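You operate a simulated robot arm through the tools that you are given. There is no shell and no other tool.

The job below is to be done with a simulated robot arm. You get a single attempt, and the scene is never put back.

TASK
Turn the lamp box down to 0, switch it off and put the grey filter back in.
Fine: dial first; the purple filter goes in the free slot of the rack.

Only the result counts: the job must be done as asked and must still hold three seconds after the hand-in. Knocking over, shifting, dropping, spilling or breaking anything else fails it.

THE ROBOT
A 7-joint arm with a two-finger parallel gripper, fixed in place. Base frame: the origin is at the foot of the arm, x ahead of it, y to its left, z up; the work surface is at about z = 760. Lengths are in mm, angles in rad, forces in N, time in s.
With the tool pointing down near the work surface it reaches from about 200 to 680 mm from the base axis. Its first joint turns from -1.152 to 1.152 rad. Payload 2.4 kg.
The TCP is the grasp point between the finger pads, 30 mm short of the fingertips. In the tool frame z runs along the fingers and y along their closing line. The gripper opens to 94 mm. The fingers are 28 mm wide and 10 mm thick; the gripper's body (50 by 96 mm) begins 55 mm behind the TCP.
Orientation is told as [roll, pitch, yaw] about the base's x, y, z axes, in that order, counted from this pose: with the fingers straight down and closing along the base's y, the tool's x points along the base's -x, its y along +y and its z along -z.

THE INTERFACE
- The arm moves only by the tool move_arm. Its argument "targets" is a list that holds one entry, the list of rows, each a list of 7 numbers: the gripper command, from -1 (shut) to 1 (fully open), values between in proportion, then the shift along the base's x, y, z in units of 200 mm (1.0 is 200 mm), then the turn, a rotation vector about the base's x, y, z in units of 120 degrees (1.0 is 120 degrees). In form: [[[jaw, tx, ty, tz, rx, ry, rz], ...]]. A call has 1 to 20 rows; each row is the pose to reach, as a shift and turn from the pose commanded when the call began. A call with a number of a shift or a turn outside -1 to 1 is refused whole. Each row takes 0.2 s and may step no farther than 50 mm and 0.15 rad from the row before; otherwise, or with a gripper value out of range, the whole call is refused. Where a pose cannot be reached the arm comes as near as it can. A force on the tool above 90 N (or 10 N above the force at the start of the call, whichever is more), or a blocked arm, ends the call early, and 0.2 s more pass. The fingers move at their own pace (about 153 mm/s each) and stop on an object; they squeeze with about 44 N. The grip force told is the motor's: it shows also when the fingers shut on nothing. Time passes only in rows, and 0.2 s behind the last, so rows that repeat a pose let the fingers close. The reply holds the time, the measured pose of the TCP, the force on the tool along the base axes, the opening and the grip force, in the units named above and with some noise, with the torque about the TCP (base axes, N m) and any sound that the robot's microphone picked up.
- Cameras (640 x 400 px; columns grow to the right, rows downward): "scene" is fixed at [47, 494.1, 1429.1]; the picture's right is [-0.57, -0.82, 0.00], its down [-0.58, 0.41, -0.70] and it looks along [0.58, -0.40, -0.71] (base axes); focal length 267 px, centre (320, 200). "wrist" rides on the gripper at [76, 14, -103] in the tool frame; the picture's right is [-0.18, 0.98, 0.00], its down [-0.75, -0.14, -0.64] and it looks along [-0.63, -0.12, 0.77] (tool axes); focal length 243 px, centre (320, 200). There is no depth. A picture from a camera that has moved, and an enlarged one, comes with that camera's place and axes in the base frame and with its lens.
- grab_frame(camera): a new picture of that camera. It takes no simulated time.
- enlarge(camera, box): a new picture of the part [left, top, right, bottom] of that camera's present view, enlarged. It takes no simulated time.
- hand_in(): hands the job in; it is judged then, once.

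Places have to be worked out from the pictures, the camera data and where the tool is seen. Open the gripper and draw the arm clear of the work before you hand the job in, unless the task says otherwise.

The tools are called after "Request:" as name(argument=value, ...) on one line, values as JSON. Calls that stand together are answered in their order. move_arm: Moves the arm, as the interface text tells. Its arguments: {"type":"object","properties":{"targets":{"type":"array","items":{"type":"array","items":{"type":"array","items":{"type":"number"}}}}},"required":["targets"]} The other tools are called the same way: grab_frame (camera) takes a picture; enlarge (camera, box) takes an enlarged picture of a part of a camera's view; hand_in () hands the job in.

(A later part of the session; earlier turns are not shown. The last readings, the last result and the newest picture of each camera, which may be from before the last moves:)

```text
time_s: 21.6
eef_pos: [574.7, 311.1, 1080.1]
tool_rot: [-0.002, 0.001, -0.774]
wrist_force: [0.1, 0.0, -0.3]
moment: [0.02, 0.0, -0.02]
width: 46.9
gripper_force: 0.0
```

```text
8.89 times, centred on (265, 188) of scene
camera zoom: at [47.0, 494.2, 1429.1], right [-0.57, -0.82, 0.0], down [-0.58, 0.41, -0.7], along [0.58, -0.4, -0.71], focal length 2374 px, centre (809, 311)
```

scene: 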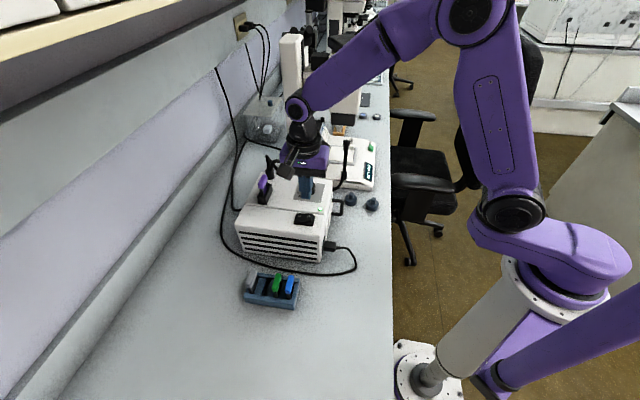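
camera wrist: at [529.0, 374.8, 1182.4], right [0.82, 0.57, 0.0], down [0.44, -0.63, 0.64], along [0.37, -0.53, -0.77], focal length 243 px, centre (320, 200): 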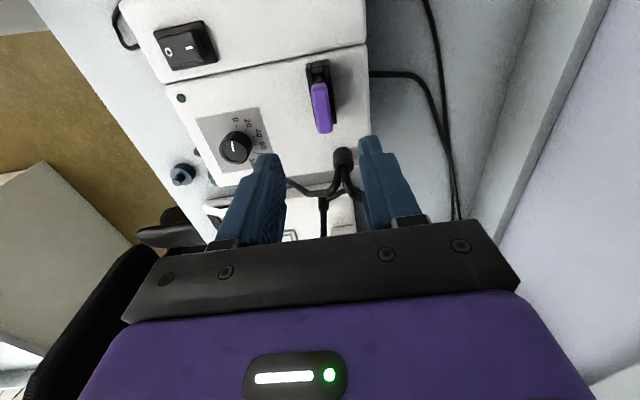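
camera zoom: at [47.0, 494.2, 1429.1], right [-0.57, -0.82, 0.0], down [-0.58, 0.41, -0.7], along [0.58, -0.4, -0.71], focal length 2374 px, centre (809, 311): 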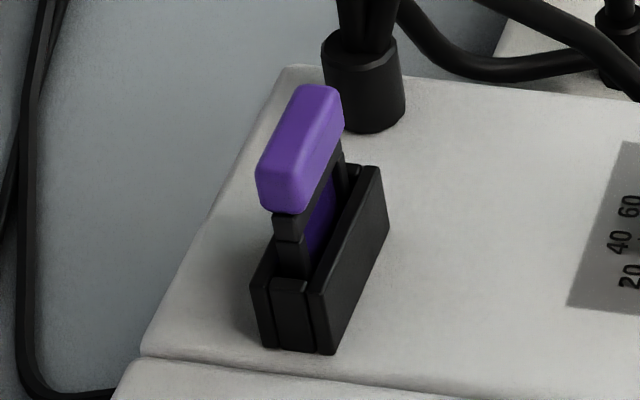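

The handle's top centre works out at about (575.6, 311.4, 954): 14 mm thick along the box's long axis, about 44 mm long, with the black holder top near z≈924. I descend over it with the jaws at 47 mm, stopping with the tips just above the handle top to check centring.

Request:
move_arm(targets=[[[0.0, 0.01, -0.0015, -0.15, 0, 0, -0.005], [0.0, 0.01, -0.0015, -0.3, 0, 0, -0.005], [0.0, 0.01, -0.0015, -0.42, 0, 0, -0.005], [0.0, 0.01, -0.0015, -0.46, 0, 0, -0.005], [0.0, 0.01, -0.0015, -0.46, 0, 0, -0.005]]])

Request:
enlarge(camera="wrist", box=[230, 60, 410, 220])

Request:
enlarge(camera="scene", box=[230, 140, 310, 210])

```text
time_s: 22.8
eef_pos: [575.1, 309.5, 988.3]
tool_rot: [0.001, -0.001, -0.785]
wrist_force: [0.3, -0.2, 0.1]
moment: [0.0, 0.04, 0.02]
width: 46.9
gripper_force: 0.1
```

```text
2.50 times, centred on (320, 140) of wrist
camera zoom: at [530.5, 374.2, 1091.4], right [0.82, 0.57, 0.0], down [0.43, -0.63, 0.64], along [0.36, -0.53, -0.77], focal length 606 px, centre (320, 350)
```

zoom: 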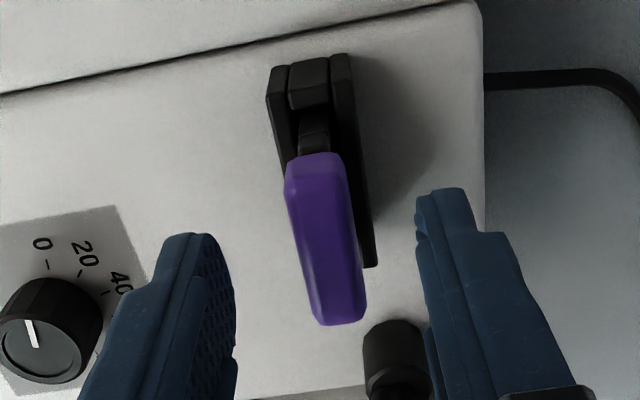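

```text
5.71 times, centred on (270, 175) of scene
camera zoom: at [47.0, 494.2, 1429.1], right [-0.57, -0.82, 0.0], down [-0.58, 0.41, -0.7], along [0.58, -0.4, -0.71], focal length 1526 px, centre (606, 343)
```

zoom: 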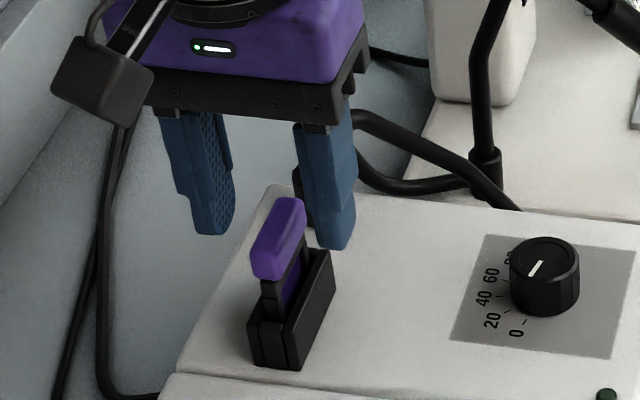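

The handle sits about 1 mm off along the closing line and about 1.4° off in yaw, so I correct both and lower to TCP z≈959, tips near 929 and above the holder. Then I close on the handle.

Request:
move_arm(targets=[[[0.0, 0.004, 0.003, -0.05, 0, 0, -0.012], [0.0, 0.004, 0.003, -0.1, 0, 0, -0.012], [0.0, 0.004, 0.003, -0.145, 0, 0, -0.012], [0.0, 0.004, 0.003, -0.145, 0, 0, -0.012]]])

Request:
enlarge(camera="wrist", box=[230, 80, 410, 240])

Request:
enlarge(camera="scene", box=[230, 140, 310, 210])

```text
time_s: 23.8
eef_pos: [577.2, 313.1, 961.4]
tool_rot: [0.0, 0.001, -0.809]
wrist_force: [0.1, -0.4, -0.1]
moment: [-0.01, 0.0, 0.01]
width: 46.8
gripper_force: 0.0
```

```text
2.50 times, centred on (320, 160) of wrist
camera zoom: at [533.8, 378.3, 1062.8], right [0.84, 0.54, 0.0], down [0.42, -0.64, 0.64], along [0.35, -0.54, -0.77], focal length 606 px, centre (320, 300)
```

zoom: 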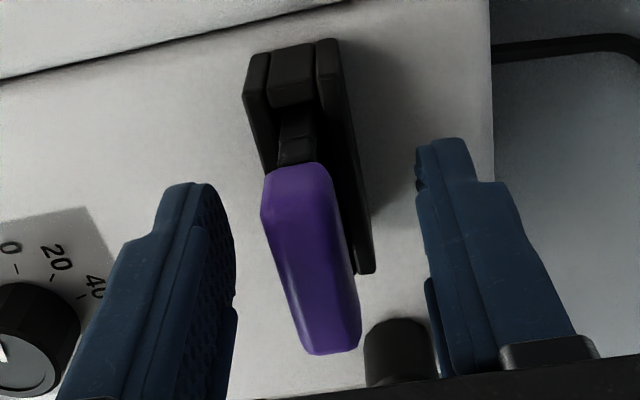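

```text
5.71 times, centred on (270, 175) of scene
camera zoom: at [47.0, 494.2, 1429.1], right [-0.57, -0.82, 0.0], down [-0.58, 0.41, -0.7], along [0.58, -0.4, -0.71], focal length 1526 px, centre (606, 343)
```

zoom: 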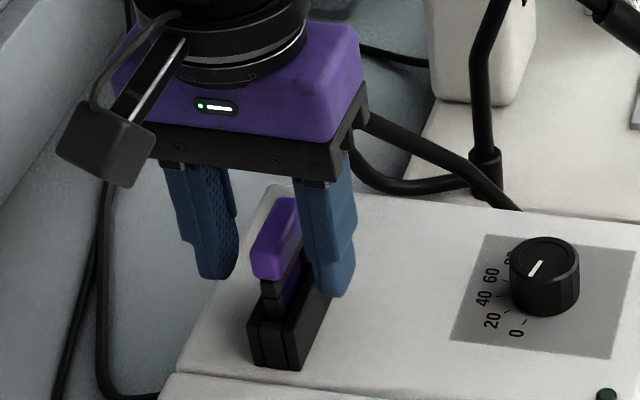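

The hand ended about 2 mm off toward +e1 (arm tracking scatter), so I nudge it back to centre on the handle, then close the jaws.

Request:
move_arm(targets=[[[0.0, -0.007, -0.0095, 0, 0, 0, 0], [-0.4, -0.007, -0.0095, 0, 0, 0, 0], [-1, -0.007, -0.0095, 0, 0, 0, 0], [-1, -0.007, -0.0095, 0, 0, 0, 0]]])

Request:
enlarge(camera="wrist", box=[230, 80, 410, 240])

```text
time_s: 24.8
eef_pos: [574.6, 311.0, 961.3]
tool_rot: [0.001, 0.002, -0.81]
wrist_force: [0.1, 0.9, 0.3]
moment: [0.0, 0.03, -0.01]
width: 17.8
gripper_force: 43.9
```

```text
2.50 times, centred on (320, 160) of wrist
camera zoom: at [532.8, 376.0, 1062.5], right [0.84, 0.54, 0.0], down [0.42, -0.64, 0.64], along [0.35, -0.54, -0.77], focal length 606 px, centre (320, 300)
```

zoom: 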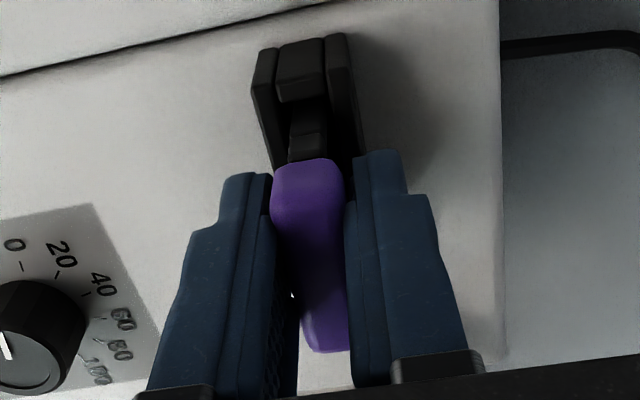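

The handle is held (17.8 mm, 44 N) with almost no side load. I lift straight up slowly, watching the force.

Request:
move_arm(targets=[[[-1, 0, 0, 0.03, 0, 0, 0], [-1, 0, 0, 0.07, 0, 0, 0], [-1, 0, 0, 0.12, 0, 0, 0], [-1, 0, 0, 0.18, 0, 0, 0], [-1, 0, 0, 0.25, 0, 0, 0], [-1, 0, 0, 0.33, 0, 0, 0], [-1, 0, 0, 0.42, 0, 0, 0], [-1, 0, 0, 0.5, 0, 0, 0], [-1, 0, 0, 0.5, 0, 0, 0]]])

Request:
enlarge(camera="scene", box=[230, 110, 320, 210])

Request:
grab_frame(camera="wrist")

```text
time_s: 26.8
eef_pos: [575.1, 310.4, 1059.8]
tool_rot: [-0.001, 0.0, -0.812]
wrist_force: [-0.2, 1.1, -0.2]
moment: [-0.03, 0.02, -0.02]
width: 17.7
gripper_force: 44.0
```

```text
4.00 times, centred on (275, 160) of scene
camera zoom: at [47.0, 494.2, 1429.1], right [-0.57, -0.82, 0.0], down [-0.58, 0.41, -0.7], along [0.58, -0.4, -0.71], focal length 1068 px, centre (500, 360)
```

zoom: 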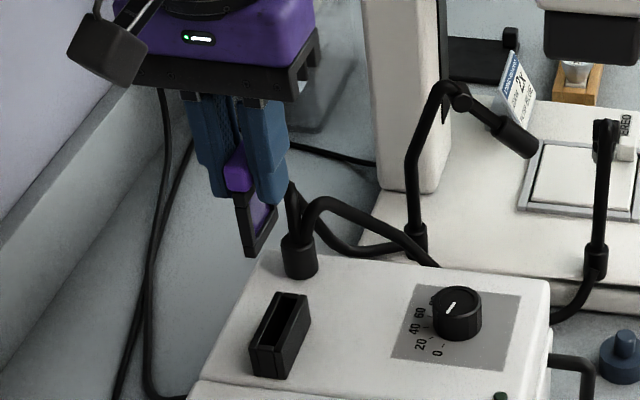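

```text
taken
camera wrist: at [532.3, 375.5, 1163.3], right [0.84, 0.54, 0.0], down [0.42, -0.64, 0.64], along [0.35, -0.54, -0.77], focal length 243 px, centre (320, 200)
```

wrist: 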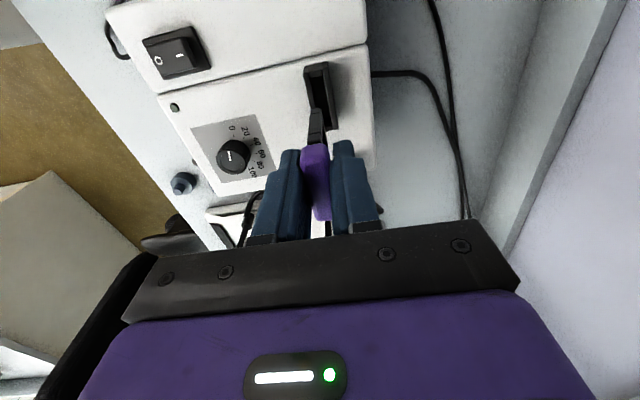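

The filter is out cleanly; its lower end hangs about 60 mm below the TCP. I carry it at this height over the lamp box towards the rack and look from above.

Request:
move_arm(targets=[[[-1, -0.1, 0.05, 0.03, 0, 0, 0], [-1, -0.25, 0.13, 0.03, 0, 0, 0], [-1, -0.42, 0.23, 0.03, 0, 0, 0], [-1, -0.59, 0.33, 0.03, 0, 0, 0], [-1, -0.76, 0.43, 0.03, 0, 0, 0], [-1, -0.9, 0.52, 0.03, 0, 0, 0], [-1, -0.98, 0.57, 0.03, 0, 0, 0], [-1, -0.98, 0.57, 0.03, 0, 0, 0]]])

Request:
grab_frame(camera="wrist")

Request:
enlarge(camera="wrist", box=[220, 0, 420, 130])

Request:
enlarge(camera="scene", box=[220, 250, 320, 320])

```text
time_s: 28.6
eef_pos: [379.7, 422.3, 1067.3]
tool_rot: [-0.001, 0.001, -0.81]
wrist_force: [-0.2, 0.2, 0.5]
moment: [0.01, 0.02, -0.01]
width: 18.1
gripper_force: 43.9
```

```text
taken
camera wrist: at [337.5, 487.9, 1171.0], right [0.84, 0.54, 0.0], down [0.42, -0.64, 0.64], along [0.35, -0.54, -0.77], focal length 243 px, centre (320, 200)
```

wrist: 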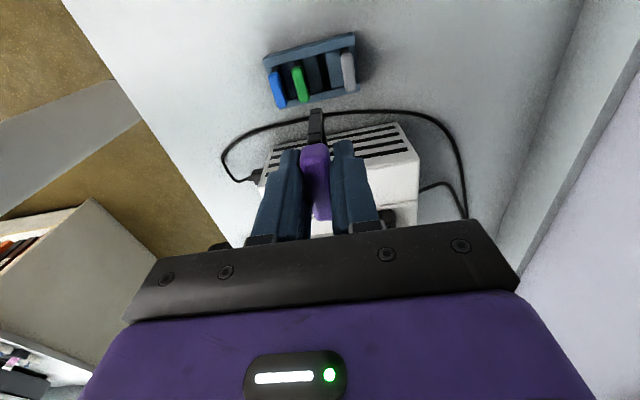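

```text
3.08 times, centred on (320, 65) of wrist
camera zoom: at [337.5, 487.9, 1171.0], right [0.84, 0.54, 0.0], down [0.42, -0.64, 0.64], along [0.35, -0.54, -0.77], focal length 746 px, centre (320, 615)
```

zoom: 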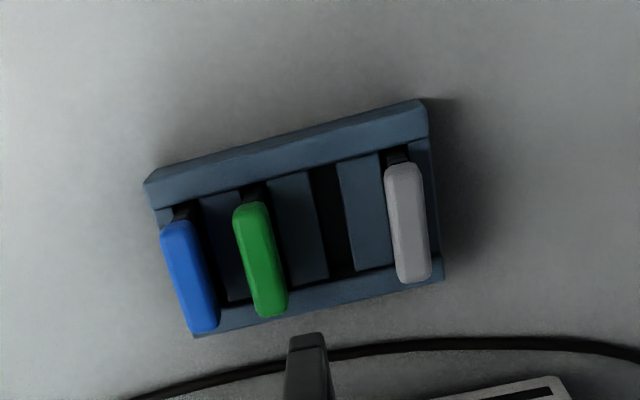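

```text
5.71 times, centred on (270, 285) of scene
camera zoom: at [46.9, 494.2, 1429.1], right [-0.57, -0.82, 0.0], down [-0.58, 0.41, -0.7], along [0.58, -0.4, -0.71], focal length 1526 px, centre (606, -286)
```

zoom: 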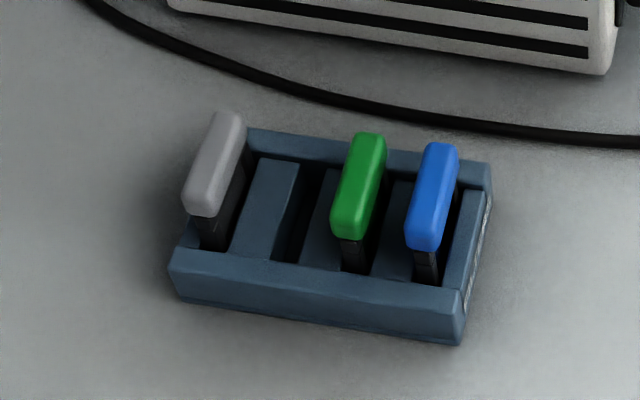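

In the wrist picture the handles are blue (342, 377), green (364, 400) and grey (409, 446) with a 32 mm pitch along about 46°, so the free slot between green and grey is at about (386, 423). I turn +2.7° to match the rack and lower to TCP z≈920, with the plate still clear of the neighbours, to check alignment.

Request:
move_arm(targets=[[[-1, 0.016, 0.0, -0.1, 0, 0, 0.0115], [-1, 0.032, 0.001, -0.25, 0, 0, 0.0225], [-1, 0.032, 0.001, -0.42, 0, 0, 0.0225], [-1, 0.032, 0.001, -0.58, 0, 0, 0.0225], [-1, 0.032, 0.001, -0.68, 0, 0, 0.0225], [-1, 0.032, 0.001, -0.735, 0, 0, 0.0225], [-1, 0.032, 0.001, -0.735, 0, 0, 0.0225]]])

Request:
grab_frame(camera="wrist")

Request:
enlarge(camera="wrist", box=[200, 20, 440, 200])

Request:
enlarge(camera="scene", box=[220, 220, 320, 320])

```text
time_s: 30.2
eef_pos: [385.9, 424.9, 918.4]
tool_rot: [0.0, 0.0, -0.761]
wrist_force: [-0.1, 0.0, 0.7]
moment: [-0.01, 0.05, 0.01]
width: 18.1
gripper_force: 44.4
```

```text
taken
camera wrist: at [340.5, 488.2, 1022.1], right [0.81, 0.58, 0.0], down [0.45, -0.62, 0.64], along [0.37, -0.52, -0.77], focal length 243 px, centre (320, 200)
```

wrist: 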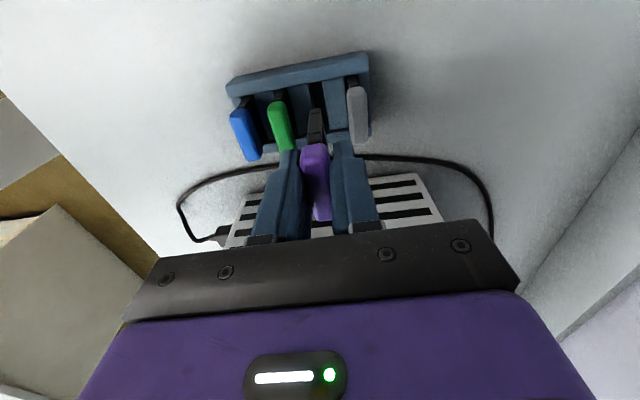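

```text
2.22 times, centred on (320, 110) of wrist
camera zoom: at [340.5, 488.2, 1022.1], right [0.81, 0.58, 0.0], down [0.45, -0.62, 0.64], along [0.37, -0.52, -0.77], focal length 539 px, centre (320, 400)
```

zoom: 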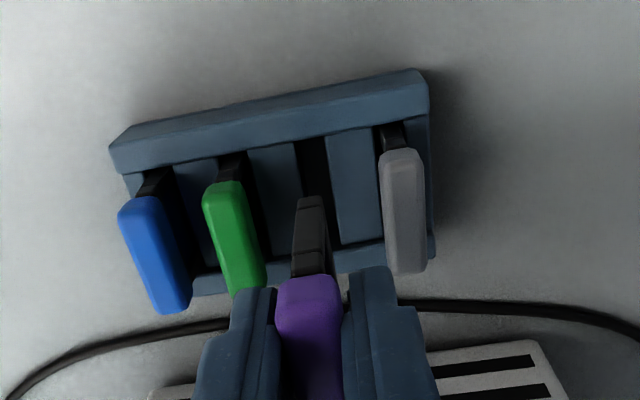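

```text
4.00 times, centred on (270, 270) of scene
camera zoom: at [47.0, 494.2, 1429.1], right [-0.57, -0.82, 0.0], down [-0.58, 0.41, -0.7], along [0.58, -0.4, -0.71], focal length 1068 px, centre (520, -80)
```

zoom: 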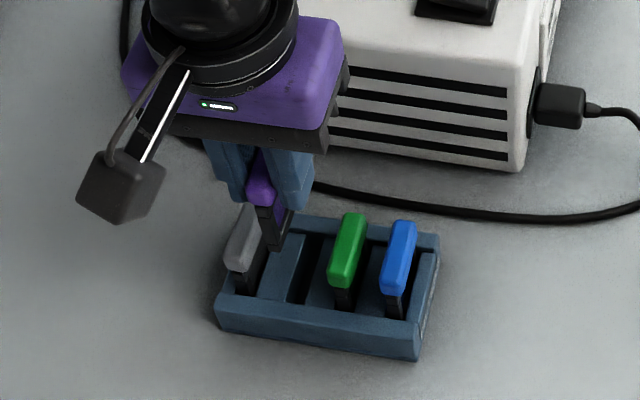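

The plate hangs right over the free slot, within about 1 mm across it. I lower further to TCP z≈885, where the plate bottom is still above the rack, and compare plate and slot closely.

Request:
move_arm(targets=[[[-1, 0, 0, -0.08, 0, 0, 0], [-1, 0, 0, -0.165, 0, 0, 0], [-1, 0, 0, -0.165, 0, 0, 0]]])

Request:
enlarge(camera="wrist", box=[240, 50, 400, 170])

Request:
enlarge(camera="scene", box=[235, 250, 305, 310])

```text
time_s: 31.0
eef_pos: [385.1, 425.3, 887.3]
tool_rot: [0.0, -0.002, -0.764]
wrist_force: [0.5, -0.3, 0.0]
moment: [0.04, 0.0, 0.05]
width: 17.9
gripper_force: 43.2
```

```text
3.33 times, centred on (320, 110) of wrist
camera zoom: at [339.3, 488.0, 990.1], right [0.81, 0.58, 0.0], down [0.45, -0.62, 0.64], along [0.37, -0.52, -0.77], focal length 809 px, centre (320, 500)
```

zoom: 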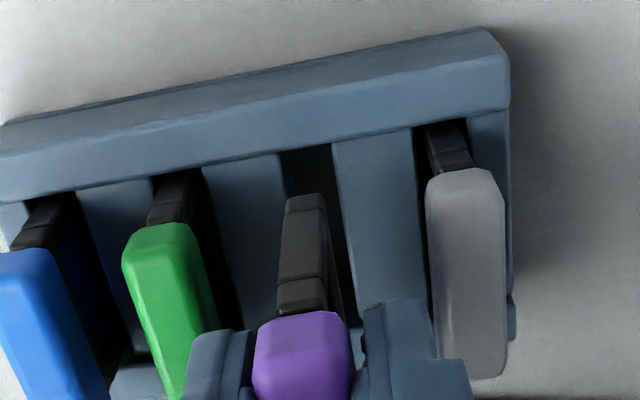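

```text
6.67 times, centred on (270, 280) of scene
camera zoom: at [47.0, 494.2, 1429.1], right [-0.57, -0.82, 0.0], down [-0.58, 0.41, -0.7], along [0.58, -0.4, -0.71], focal length 1780 px, centre (653, -333)
```

zoom: 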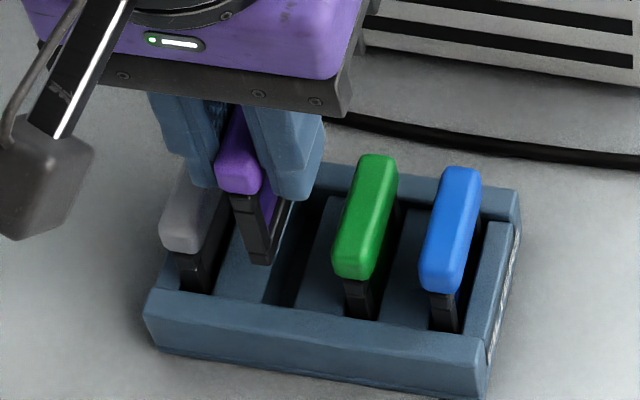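

Slot and plate line up within about half a millimetre across; I judge the TCP should go about 1 mm further along the slot. I apply that and lower to z≈852, where the plate tip should just be reaching the slot mouth, and look again.

Request:
move_arm(targets=[[[-1, 0.003, -0.004, -0.05, 0, 0, 0], [-1, 0.003, -0.004, -0.12, 0, 0, 0], [-1, 0.003, -0.004, -0.175, 0, 0, 0], [-1, 0.003, -0.004, -0.175, 0, 0, 0]]])

Request:
enlarge(camera="wrist", box=[240, 70, 400, 190])

Request:
enlarge(camera="scene", box=[240, 260, 290, 305])

```text
time_s: 32.0
eef_pos: [385.2, 423.9, 852.1]
tool_rot: [0.0, 0.0, -0.764]
wrist_force: [-0.4, 0.2, -0.4]
moment: [-0.02, -0.02, 0.0]
width: 17.6
gripper_force: 43.8
```

```text
3.33 times, centred on (320, 130) of wrist
camera zoom: at [340.0, 487.4, 954.3], right [0.81, 0.58, 0.0], down [0.45, -0.62, 0.64], along [0.37, -0.52, -0.77], focal length 809 px, centre (320, 433)
```

zoom: 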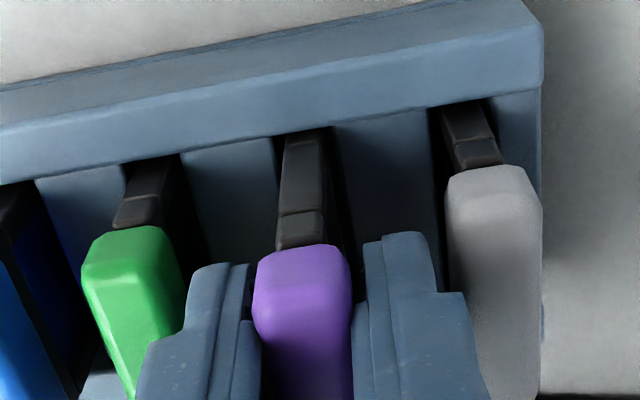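

```text
8.89 times, centred on (265, 282) of scene
camera zoom: at [47.0, 494.2, 1429.1], right [-0.57, -0.82, 0.0], down [-0.58, 0.41, -0.7], along [0.58, -0.4, -0.71], focal length 2374 px, centre (809, -533)
```

zoom: 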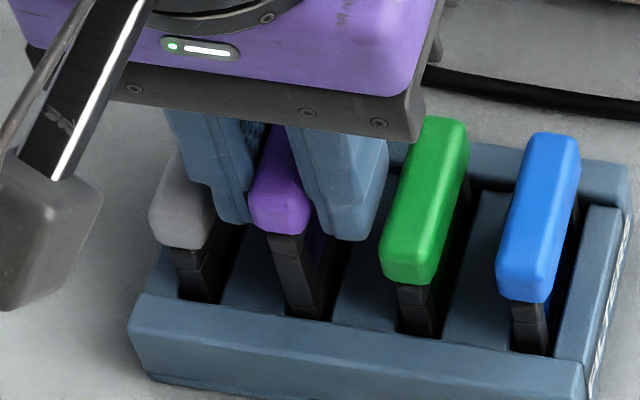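

The plate end is visibly centred in the slot mouth with no contact force. The upper, thicker part of the fingers could touch the neighbouring handles if I go all the way, so I lower only to z≈841 and check the clearance.

Request:
move_arm(targets=[[[-1, 0, 0, -0.025, 0, 0, 0], [-1, 0, 0, -0.055, 0, 0, 0], [-1, 0, 0, -0.055, 0, 0, 0]]])

Request:
enlarge(camera="wrist", box=[240, 70, 400, 190])

Request:
enlarge(camera="scene", box=[240, 260, 290, 305])

```text
time_s: 32.8
eef_pos: [386.0, 424.9, 842.2]
tool_rot: [0.0, -0.001, -0.762]
wrist_force: [0.3, -0.5, -0.3]
moment: [-0.01, 0.03, 0.01]
width: 17.9
gripper_force: 44.3
```

```text
3.33 times, centred on (320, 130) of wrist
camera zoom: at [340.0, 487.4, 943.7], right [0.81, 0.58, 0.0], down [0.45, -0.62, 0.64], along [0.37, -0.52, -0.77], focal length 809 px, centre (320, 433)
```

zoom: 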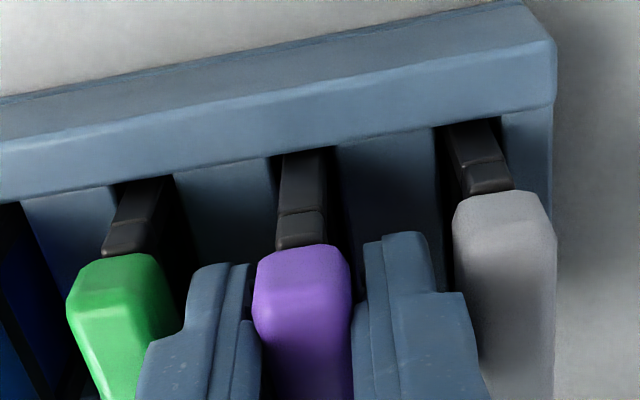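

```text
8.89 times, centred on (265, 282) of scene
camera zoom: at [47.0, 494.2, 1429.1], right [-0.57, -0.82, 0.0], down [-0.58, 0.41, -0.7], along [0.58, -0.4, -0.71], focal length 2374 px, centre (809, -533)
```

zoom: 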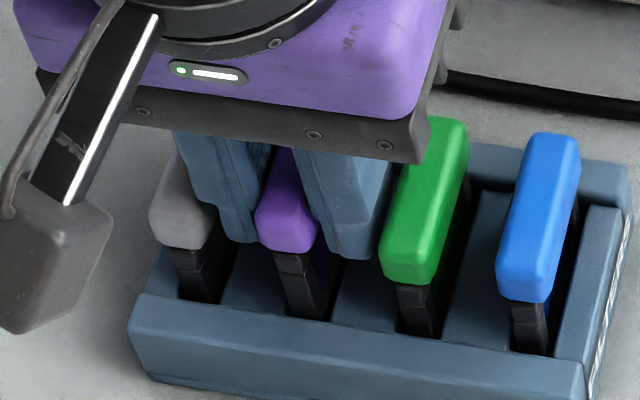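

In the scene view the purple handle is still about 8 mm above its seated height, and the fingers' thicker part is just above the neighbours' tops. The plate is well inside the slot, so I open slightly (to about 22 mm) to let it settle, then raise 8 mm.

Request:
move_arm(targets=[[[-0.54, 0, 0, 0, 0, 0, 0], [-0.53, 0, 0, 0, 0, 0, 0], [-0.53, 0, 0, 0.02, 0, 0, 0], [-0.53, 0, 0, 0.04, 0, 0, 0], [-0.53, 0, 0, 0.04, 0, 0, 0]]])

Request:
enlarge(camera="wrist", box=[240, 70, 400, 190])

Request:
enlarge(camera="scene", box=[240, 260, 290, 305])

```text
time_s: 34.0
eef_pos: [385.9, 423.6, 849.3]
tool_rot: [0.0, 0.001, -0.763]
wrist_force: [0.5, -0.2, -1.0]
moment: [0.0, -0.01, 0.0]
width: 21.4
gripper_force: 0.0
```

```text
3.33 times, centred on (320, 130) of wrist
camera zoom: at [340.4, 486.9, 951.7], right [0.81, 0.58, 0.0], down [0.45, -0.62, 0.64], along [0.37, -0.52, -0.77], focal length 809 px, centre (320, 433)
```

zoom: 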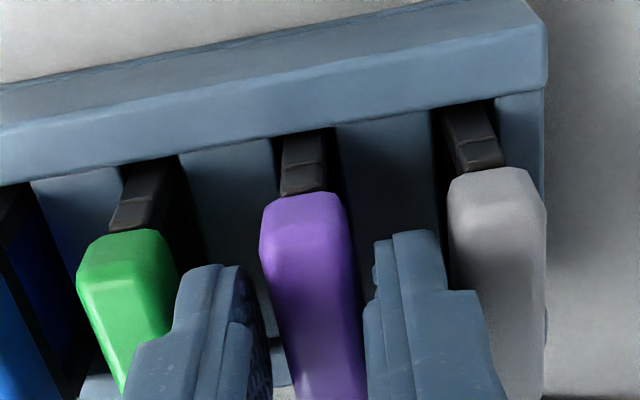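

```text
8.89 times, centred on (265, 282) of scene
camera zoom: at [47.0, 494.1, 1429.1], right [-0.57, -0.82, 0.0], down [-0.58, 0.41, -0.7], along [0.58, -0.4, -0.71], focal length 2374 px, centre (809, -533)
```

zoom: 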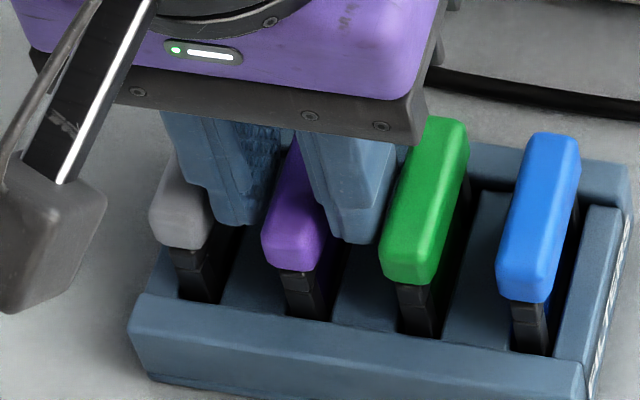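

The purple filter has dropped fully home (its handle is level with the others), and nothing else moved. I rise 45 mm, shift one 32 mm pitch along the rack to above the grey filter, and look.

Request:
move_arm(targets=[[[-0.53, 0, 0, 0.08, 0, 0, 0], [-0.53, 0, 0, 0.2, 0, 0, 0], [-0.53, 0, 0, 0.25, 0, 0, 0], [-0.53, 0.056, 0.058, 0.25, 0, 0, 0], [-0.53, 0.1115, 0.1155, 0.25, 0, 0, 0], [-0.53, 0.1115, 0.1155, 0.25, 0, 0, 0]]])

Request:
enlarge(camera="wrist", box=[220, 40, 420, 200])

Request:
enlarge(camera="scene", box=[225, 240, 305, 310])

```text
time_s: 35.4
eef_pos: [408.1, 447.9, 897.3]
tool_rot: [0.0, -0.001, -0.761]
wrist_force: [0.0, -0.7, -0.7]
moment: [0.01, 0.01, -0.01]
width: 21.8
gripper_force: 0.0
```

```text
2.50 times, centred on (320, 120) of wrist
camera zoom: at [363.1, 510.8, 1000.4], right [0.81, 0.58, 0.0], down [0.45, -0.62, 0.64], along [0.37, -0.52, -0.77], focal length 606 px, centre (320, 400)
```

zoom: 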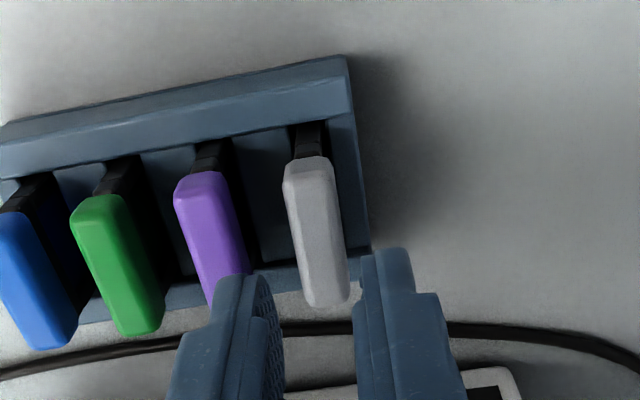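

```text
5.71 times, centred on (265, 275) of scene
camera zoom: at [47.0, 494.2, 1429.1], right [-0.57, -0.82, 0.0], down [-0.58, 0.41, -0.7], along [0.58, -0.4, -0.71], focal length 1526 px, centre (634, -229)
```

zoom: 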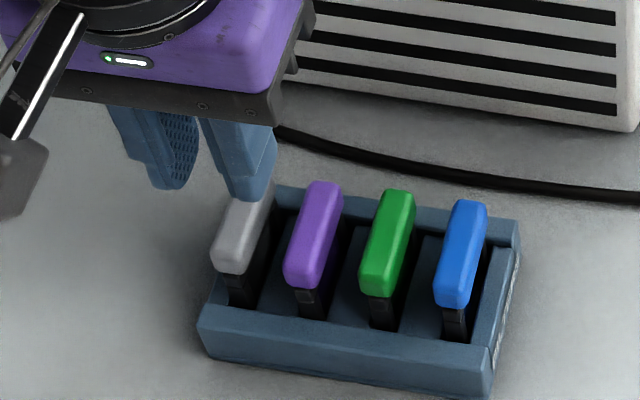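

TCP is about 1 mm too far along +e1 relative to the grey handle; I correct that and descend to where the tips are just above the handle tops, then check the gaps.

Request:
move_arm(targets=[[[-0.54, -0.001, -0.006, -0.06, 0, 0, 0], [-0.54, -0.001, -0.006, -0.13, 0, 0, 0], [-0.54, -0.001, -0.006, -0.165, 0, 0, 0], [-0.54, -0.001, -0.006, -0.165, 0, 0, 0]]])

Request:
enlarge(camera="wrist", box=[240, 70, 400, 200])

Request:
enlarge(camera="scene", box=[230, 255, 290, 305])

```text
time_s: 36.4
eef_pos: [407.9, 446.8, 866.0]
tool_rot: [0.0, -0.001, -0.762]
wrist_force: [-0.2, -0.3, -0.2]
moment: [0.02, 0.0, -0.01]
width: 21.6
gripper_force: 0.1
```

```text
3.08 times, centred on (320, 135) of wrist
camera zoom: at [361.6, 510.0, 968.8], right [0.81, 0.58, 0.0], down [0.45, -0.62, 0.64], along [0.37, -0.52, -0.77], focal length 746 px, centre (320, 400)
```

zoom: 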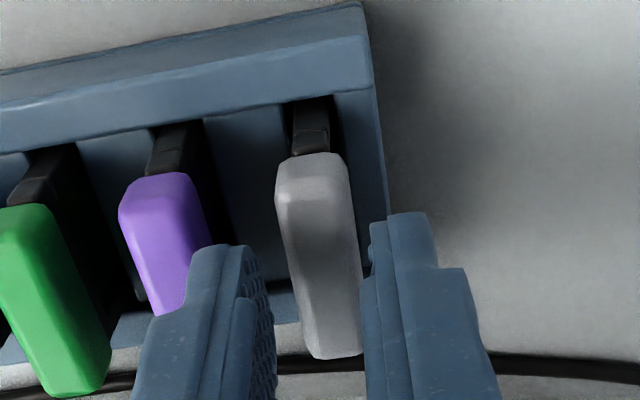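

```text
8.00 times, centred on (260, 280) of scene
camera zoom: at [47.0, 494.2, 1429.1], right [-0.57, -0.82, 0.0], down [-0.58, 0.41, -0.7], along [0.58, -0.4, -0.71], focal length 2137 px, centre (800, -440)
```

zoom: 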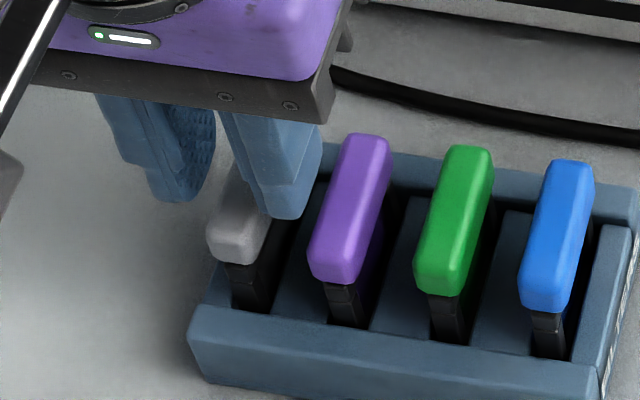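

The grey handle is centred between the fingers within about half a millimetre. I descend slowly around it to TCP z≈843 and watch the force.

Request:
move_arm(targets=[[[-0.54, 0, 0, -0.03, 0, 0, 0], [-0.54, 0, 0, -0.06, 0, 0, 0], [-0.54, 0, 0, -0.09, 0, 0, 0], [-0.54, 0, 0, -0.115, 0, 0, 0], [-0.54, 0, 0, -0.115, 0, 0, 0]]])

Request:
enlarge(camera="wrist", box=[240, 70, 400, 200])

Request:
enlarge(camera="scene", box=[230, 255, 290, 305])

```text
time_s: 37.6
eef_pos: [408.4, 446.8, 842.3]
tool_rot: [0.0, 0.0, -0.763]
wrist_force: [-0.5, 0.3, -0.6]
moment: [0.02, -0.01, 0.0]
width: 21.5
gripper_force: 0.2
```

```text
3.08 times, centred on (320, 135) of wrist
camera zoom: at [362.9, 509.9, 944.2], right [0.81, 0.58, 0.0], down [0.45, -0.62, 0.64], along [0.37, -0.52, -0.77], focal length 746 px, centre (320, 400)
```

zoom: 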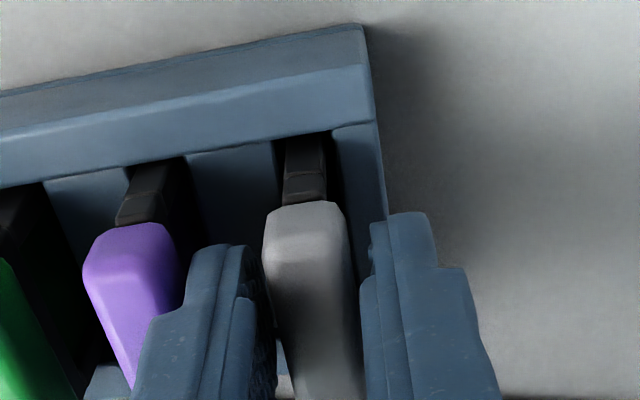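

```text
8.00 times, centred on (260, 280) of scene
camera zoom: at [47.0, 494.1, 1429.1], right [-0.57, -0.82, 0.0], down [-0.58, 0.41, -0.7], along [0.58, -0.4, -0.71], focal length 2137 px, centre (800, -440)
```

zoom: 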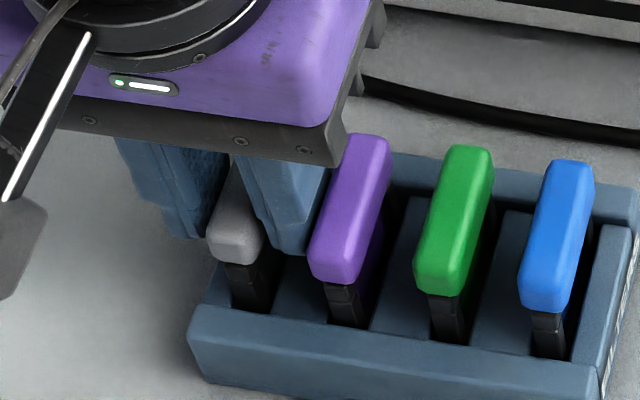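

No contact on the way down. The handle is about 0.8 mm toward −e1 of centre, so I shift slightly while closing the jaws on the grey handle.

Request:
move_arm(targets=[[[-0.6, -0.002, -0.002, 0, 0, 0, 0], [-1, -0.003, -0.003, 0, 0, 0, 0], [-1, -0.003, -0.003, 0, 0, 0, 0], [-1, -0.003, -0.003, 0, 0, 0, 0]]])

Request:
enlarge(camera="wrist", box=[240, 70, 400, 200])

```text
time_s: 38.6
eef_pos: [408.3, 446.5, 841.0]
tool_rot: [0.001, -0.001, -0.763]
wrist_force: [0.1, -0.2, 1.4]
moment: [0.0, -0.02, -0.01]
width: 13.4
gripper_force: 44.1
```

```text
3.08 times, centred on (320, 135) of wrist
camera zoom: at [362.3, 509.4, 943.9], right [0.81, 0.58, 0.0], down [0.45, -0.62, 0.64], along [0.37, -0.52, -0.77], focal length 746 px, centre (320, 400)
```

zoom: 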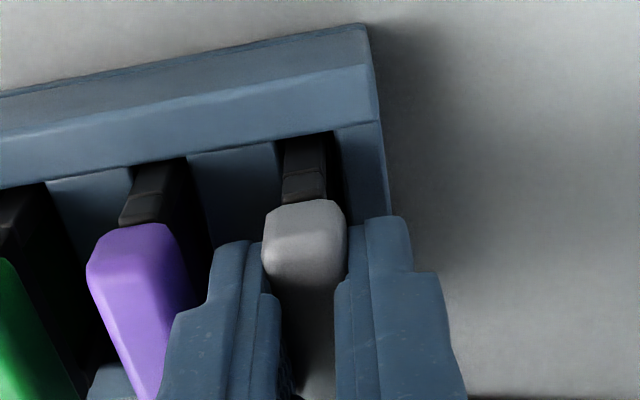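

The grip reads 13.4 mm at 44 N (narrower than on the purple handle), so before lifting I check from the scene camera that the fingers really hold the handle.

Request:
enlarge(camera="scene", box=[235, 260, 285, 305])

Request:
enlarge(camera="wrist", box=[280, 110, 370, 210])

```text
8.89 times, centred on (260, 282) of scene
camera zoom: at [47.0, 494.1, 1429.1], right [-0.57, -0.82, 0.0], down [-0.58, 0.41, -0.7], along [0.58, -0.4, -0.71], focal length 2374 px, centre (853, -533)
```

zoom: 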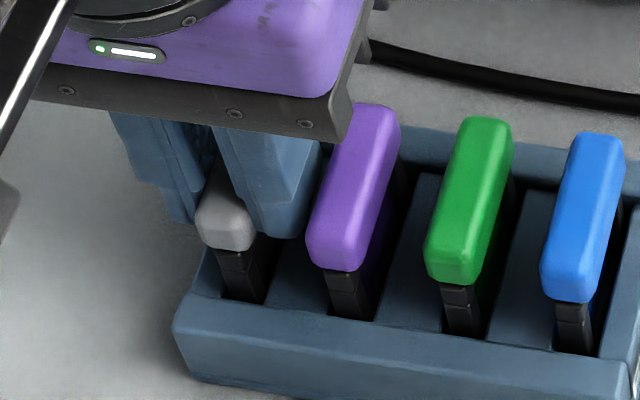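

```text
4.00 times, centred on (325, 160) of wrist
camera zoom: at [362.3, 509.4, 943.9], right [0.81, 0.58, 0.0], down [0.45, -0.62, 0.64], along [0.37, -0.52, -0.77], focal length 970 px, centre (300, 360)
```

zoom: 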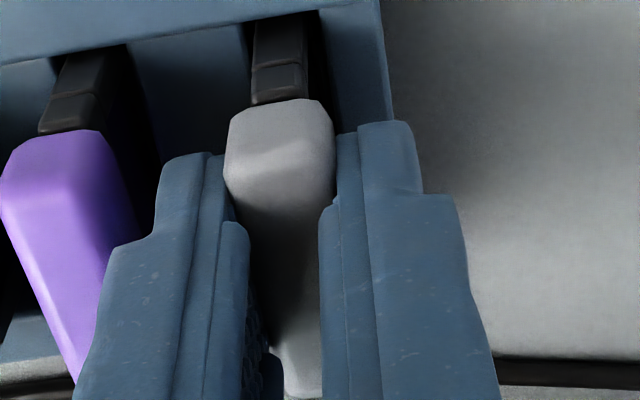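

The handle is held by the slimmer fingertip section, which explains the smaller reading. I lift slowly by 20 mm first to confirm it comes along.

Request:
move_arm(targets=[[[-1, 0, 0, 0.02, 0, 0, 0], [-1, 0, 0, 0.05, 0, 0, 0], [-1, 0, 0, 0.1, 0, 0, 0], [-1, 0, 0, 0.1, 0, 0, 0]]])

Request:
enlarge(camera="scene", box=[235, 250, 285, 305])

Request:
enlarge(camera="wrist", box=[240, 70, 400, 200])

```text
time_s: 39.6
eef_pos: [409.5, 445.4, 862.8]
tool_rot: [0.0, 0.0, -0.761]
wrist_force: [-0.3, 0.1, -0.6]
moment: [0.04, 0.0, 0.01]
width: 13.3
gripper_force: 43.9
```

```text
7.27 times, centred on (260, 278) of scene
camera zoom: at [47.0, 494.2, 1429.1], right [-0.57, -0.82, 0.0], down [-0.58, 0.41, -0.7], along [0.58, -0.4, -0.71], focal length 1942 px, centre (756, -364)
```

zoom: 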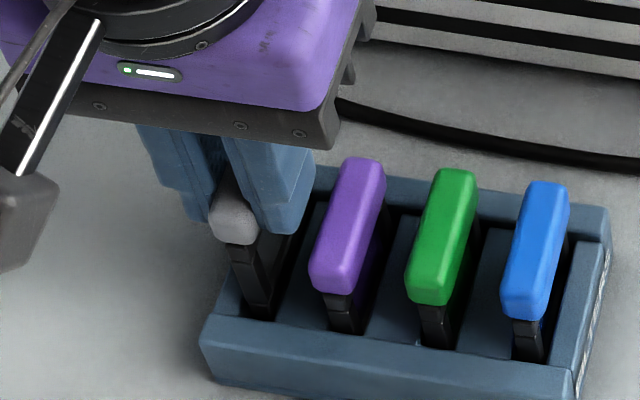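

```text
3.08 times, centred on (320, 135) of wrist
camera zoom: at [363.0, 508.1, 964.4], right [0.81, 0.58, 0.0], down [0.45, -0.62, 0.64], along [0.37, -0.52, -0.77], focal length 746 px, centre (320, 400)
```

zoom: 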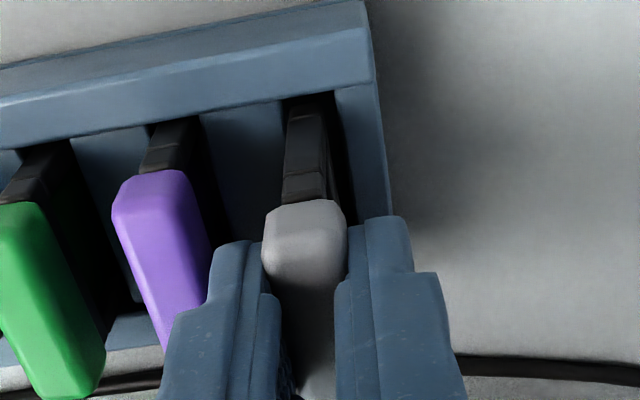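

The grey filter lifts freely. I raise it about 180 mm more, well above everything on the box.

Request:
move_arm(targets=[[[-1, 0, 0, 0.1, 0, 0, 0], [-1, 0, 0, 0.25, 0, 0, 0], [-1, 0, 0, 0.45, 0, 0, 0], [-1, 0, 0, 0.65, 0, 0, 0], [-1, 0, 0, 0.85, 0, 0, 0], [-1, 0, 0, 1.0, 0, 0, 0], [-1, 0, 0, 1.0, 0, 0, 0]]])

Request:
grab_frame(camera="scene")

Request:
grab_frame(camera="wrist")

```text
time_s: 41.2
eef_pos: [407.2, 443.7, 1059.8]
tool_rot: [0.0, 0.002, -0.761]
wrist_force: [0.3, -0.4, 0.0]
moment: [-0.02, -0.01, -0.01]
width: 13.4
gripper_force: 44.1
```

```text
taken
```

scene: 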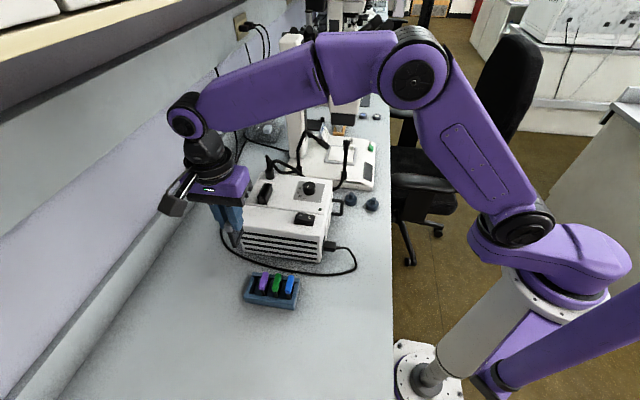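

```text
taken
camera wrist: at [361.9, 507.0, 1162.0], right [0.81, 0.58, 0.0], down [0.45, -0.62, 0.64], along [0.37, -0.52, -0.77], focal length 243 px, centre (320, 200)
```

wrist: 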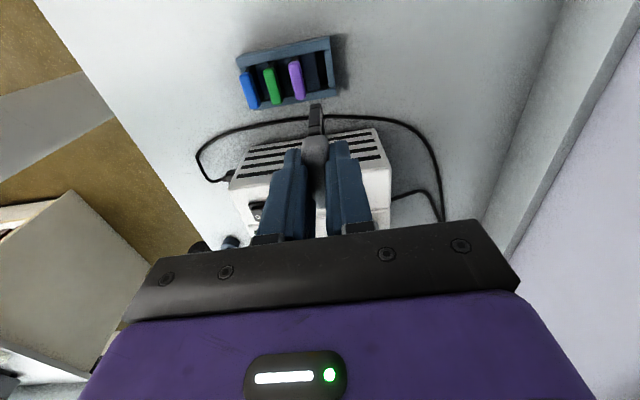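

The rack now holds blue, green and purple. I carry the grey filter over to above the lamp's empty holder at the same height.

Request:
move_arm(targets=[[[-1, 0.06, -0.05, 0.02, 0, 0, 0], [-1, 0.18, -0.14, 0.02, 0, 0, -0.003], [-1, 0.33, -0.26, 0.02, 0, 0, -0.006], [-1, 0.48, -0.38, 0.02, 0, 0, -0.009], [-1, 0.63, -0.5, 0.02, 0, 0, -0.0115], [-1, 0.75, -0.59, 0.02, 0, 0, -0.0115], [-1, 0.84, -0.66, 0.02, 0, 0, -0.0115], [-1, 0.84, -0.66, 0.02, 0, 0, -0.0115]]])

Request:
enlarge(camera="wrist", box=[260, 40, 400, 150])

Request:
enlarge(camera="scene", box=[230, 110, 320, 210])

```text
time_s: 43.0
eef_pos: [575.8, 313.9, 1067.9]
tool_rot: [0.0, 0.0, -0.788]
wrist_force: [-0.3, -1.4, -0.1]
moment: [-0.01, 0.0, 0.01]
width: 13.2
gripper_force: 43.2
```

```text
3.64 times, centred on (330, 95) of wrist
camera zoom: at [531.2, 378.6, 1170.9], right [0.83, 0.56, 0.0], down [0.43, -0.63, 0.64], along [0.36, -0.53, -0.77], focal length 882 px, centre (284, 582)
```

zoom: 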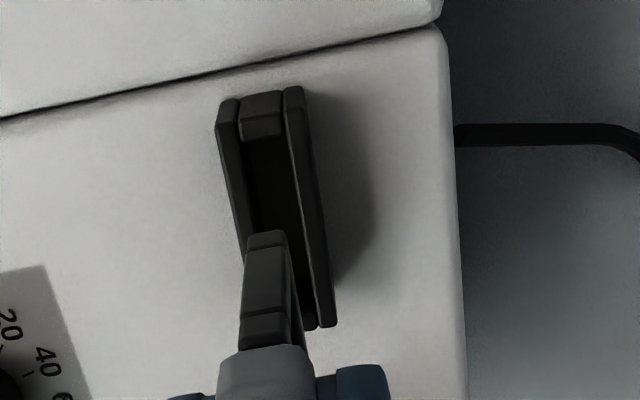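

```text
4.00 times, centred on (275, 160) of scene
camera zoom: at [47.0, 494.1, 1429.1], right [-0.57, -0.82, 0.0], down [-0.58, 0.41, -0.7], along [0.58, -0.4, -0.71], focal length 1068 px, centre (500, 360)
```

zoom: 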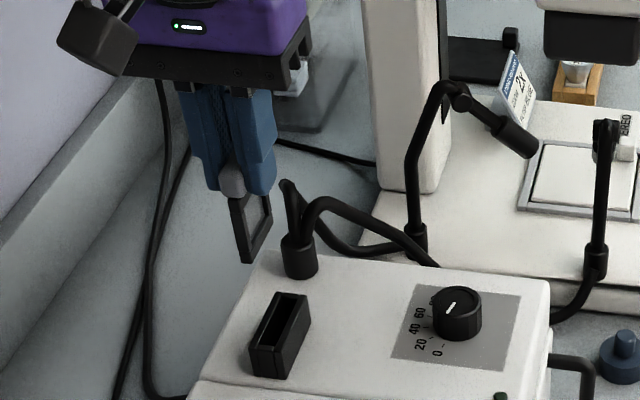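

The holder's long axis measures about −45.5°, close to the present −45.2° tool yaw, and I want the TCP at (575.3, 311.4) where the purple filter was gripped. I apply the 3.4 mm correction and descend to TCP z≈1008, leaving the plate bottom about 15 mm above the holder.

Request:
move_arm(targets=[[[-1, 0.002, -0.017, -0.08, 0, 0, -0.002], [-1, 0.002, -0.017, -0.18, 0, 0, -0.002], [-1, 0.002, -0.017, -0.26, 0, 0, -0.002], [-1, 0.002, -0.017, -0.3, 0, 0, -0.002], [-1, 0.002, -0.017, -0.3, 0, 0, -0.002]]])

Request:
enlarge(camera="wrist", box=[260, 60, 380, 160])

Request:
enlarge(camera="scene", box=[240, 140, 300, 205])

```text
time_s: 44.2
eef_pos: [575.8, 309.0, 1008.2]
tool_rot: [0.0, 0.001, -0.789]
wrist_force: [-0.4, -0.6, -0.7]
moment: [-0.05, 0.03, -0.01]
width: 13.5
gripper_force: 44.5
```

```text
4.00 times, centred on (320, 110) of wrist
camera zoom: at [532.1, 373.4, 1110.1], right [0.83, 0.56, 0.0], down [0.43, -0.64, 0.64], along [0.36, -0.53, -0.77], focal length 970 px, centre (320, 560)
```

zoom: 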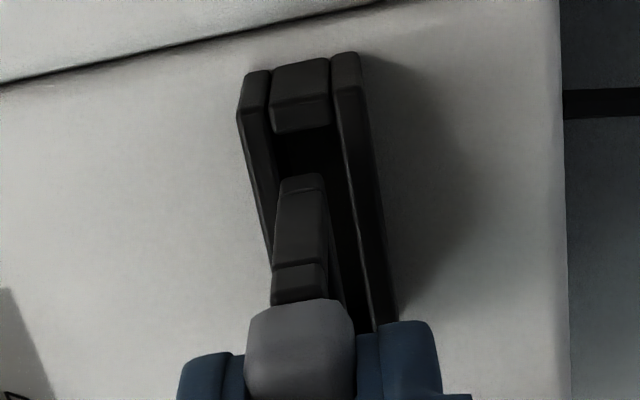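

```text
6.15 times, centred on (270, 172) of scene
camera zoom: at [47.0, 494.2, 1429.1], right [-0.57, -0.82, 0.0], down [-0.58, 0.41, -0.7], along [0.58, -0.4, -0.71], focal length 1644 px, centre (628, 369)
```

zoom: 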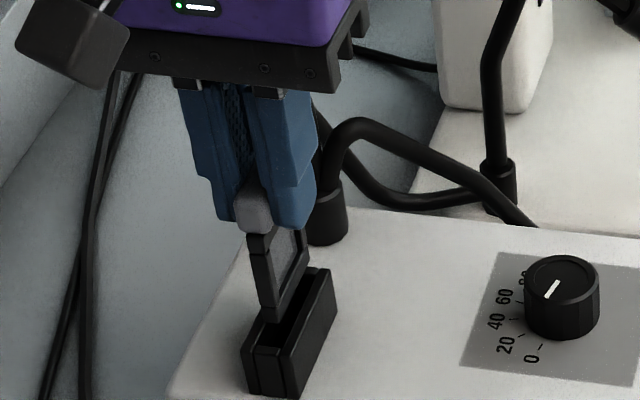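

The slot centre lies about 2 mm toward +e1 and 2–3 mm toward −e2 of the current TCP, so I shift by (−0.2, +3.2) mm, lower 6 mm and measure again.

Request:
move_arm(targets=[[[-1, -0.001, 0.016, 0, 0, 0, 0], [-1, -0.001, 0.016, -0.03, 0, 0, 0], [-1, -0.001, 0.016, -0.03, 0, 0, 0]]])

Request:
enlarge(camera="wrist", box=[260, 60, 380, 160])

Request:
enlarge(camera="scene", box=[240, 150, 300, 205])

```text
time_s: 45.0
eef_pos: [575.9, 311.9, 1002.3]
tool_rot: [0.001, 0.0, -0.791]
wrist_force: [0.1, 0.0, -0.1]
moment: [-0.03, 0.02, 0.0]
width: 13.2
gripper_force: 44.5
```

```text
4.00 times, centred on (320, 110) of wrist
camera zoom: at [531.9, 376.5, 1103.7], right [0.83, 0.56, 0.0], down [0.43, -0.64, 0.64], along [0.36, -0.53, -0.77], focal length 970 px, centre (320, 560)
```

zoom: 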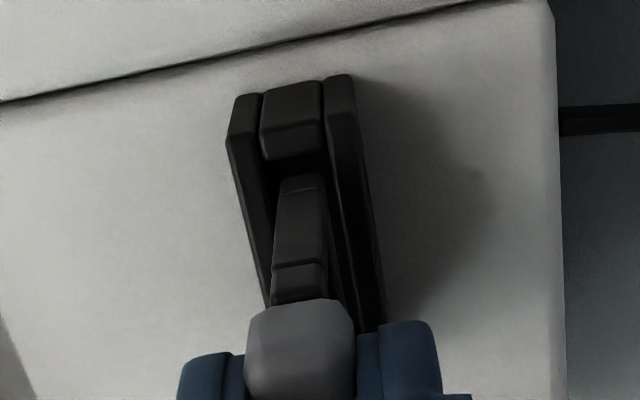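

```text
7.27 times, centred on (270, 178) of scene
camera zoom: at [47.0, 494.2, 1429.1], right [-0.57, -0.82, 0.0], down [-0.58, 0.41, -0.7], along [0.58, -0.4, -0.71], focal length 1942 px, centre (684, 364)
```

zoom: 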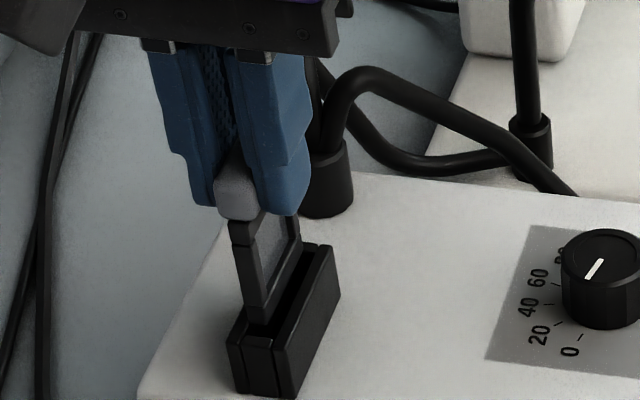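

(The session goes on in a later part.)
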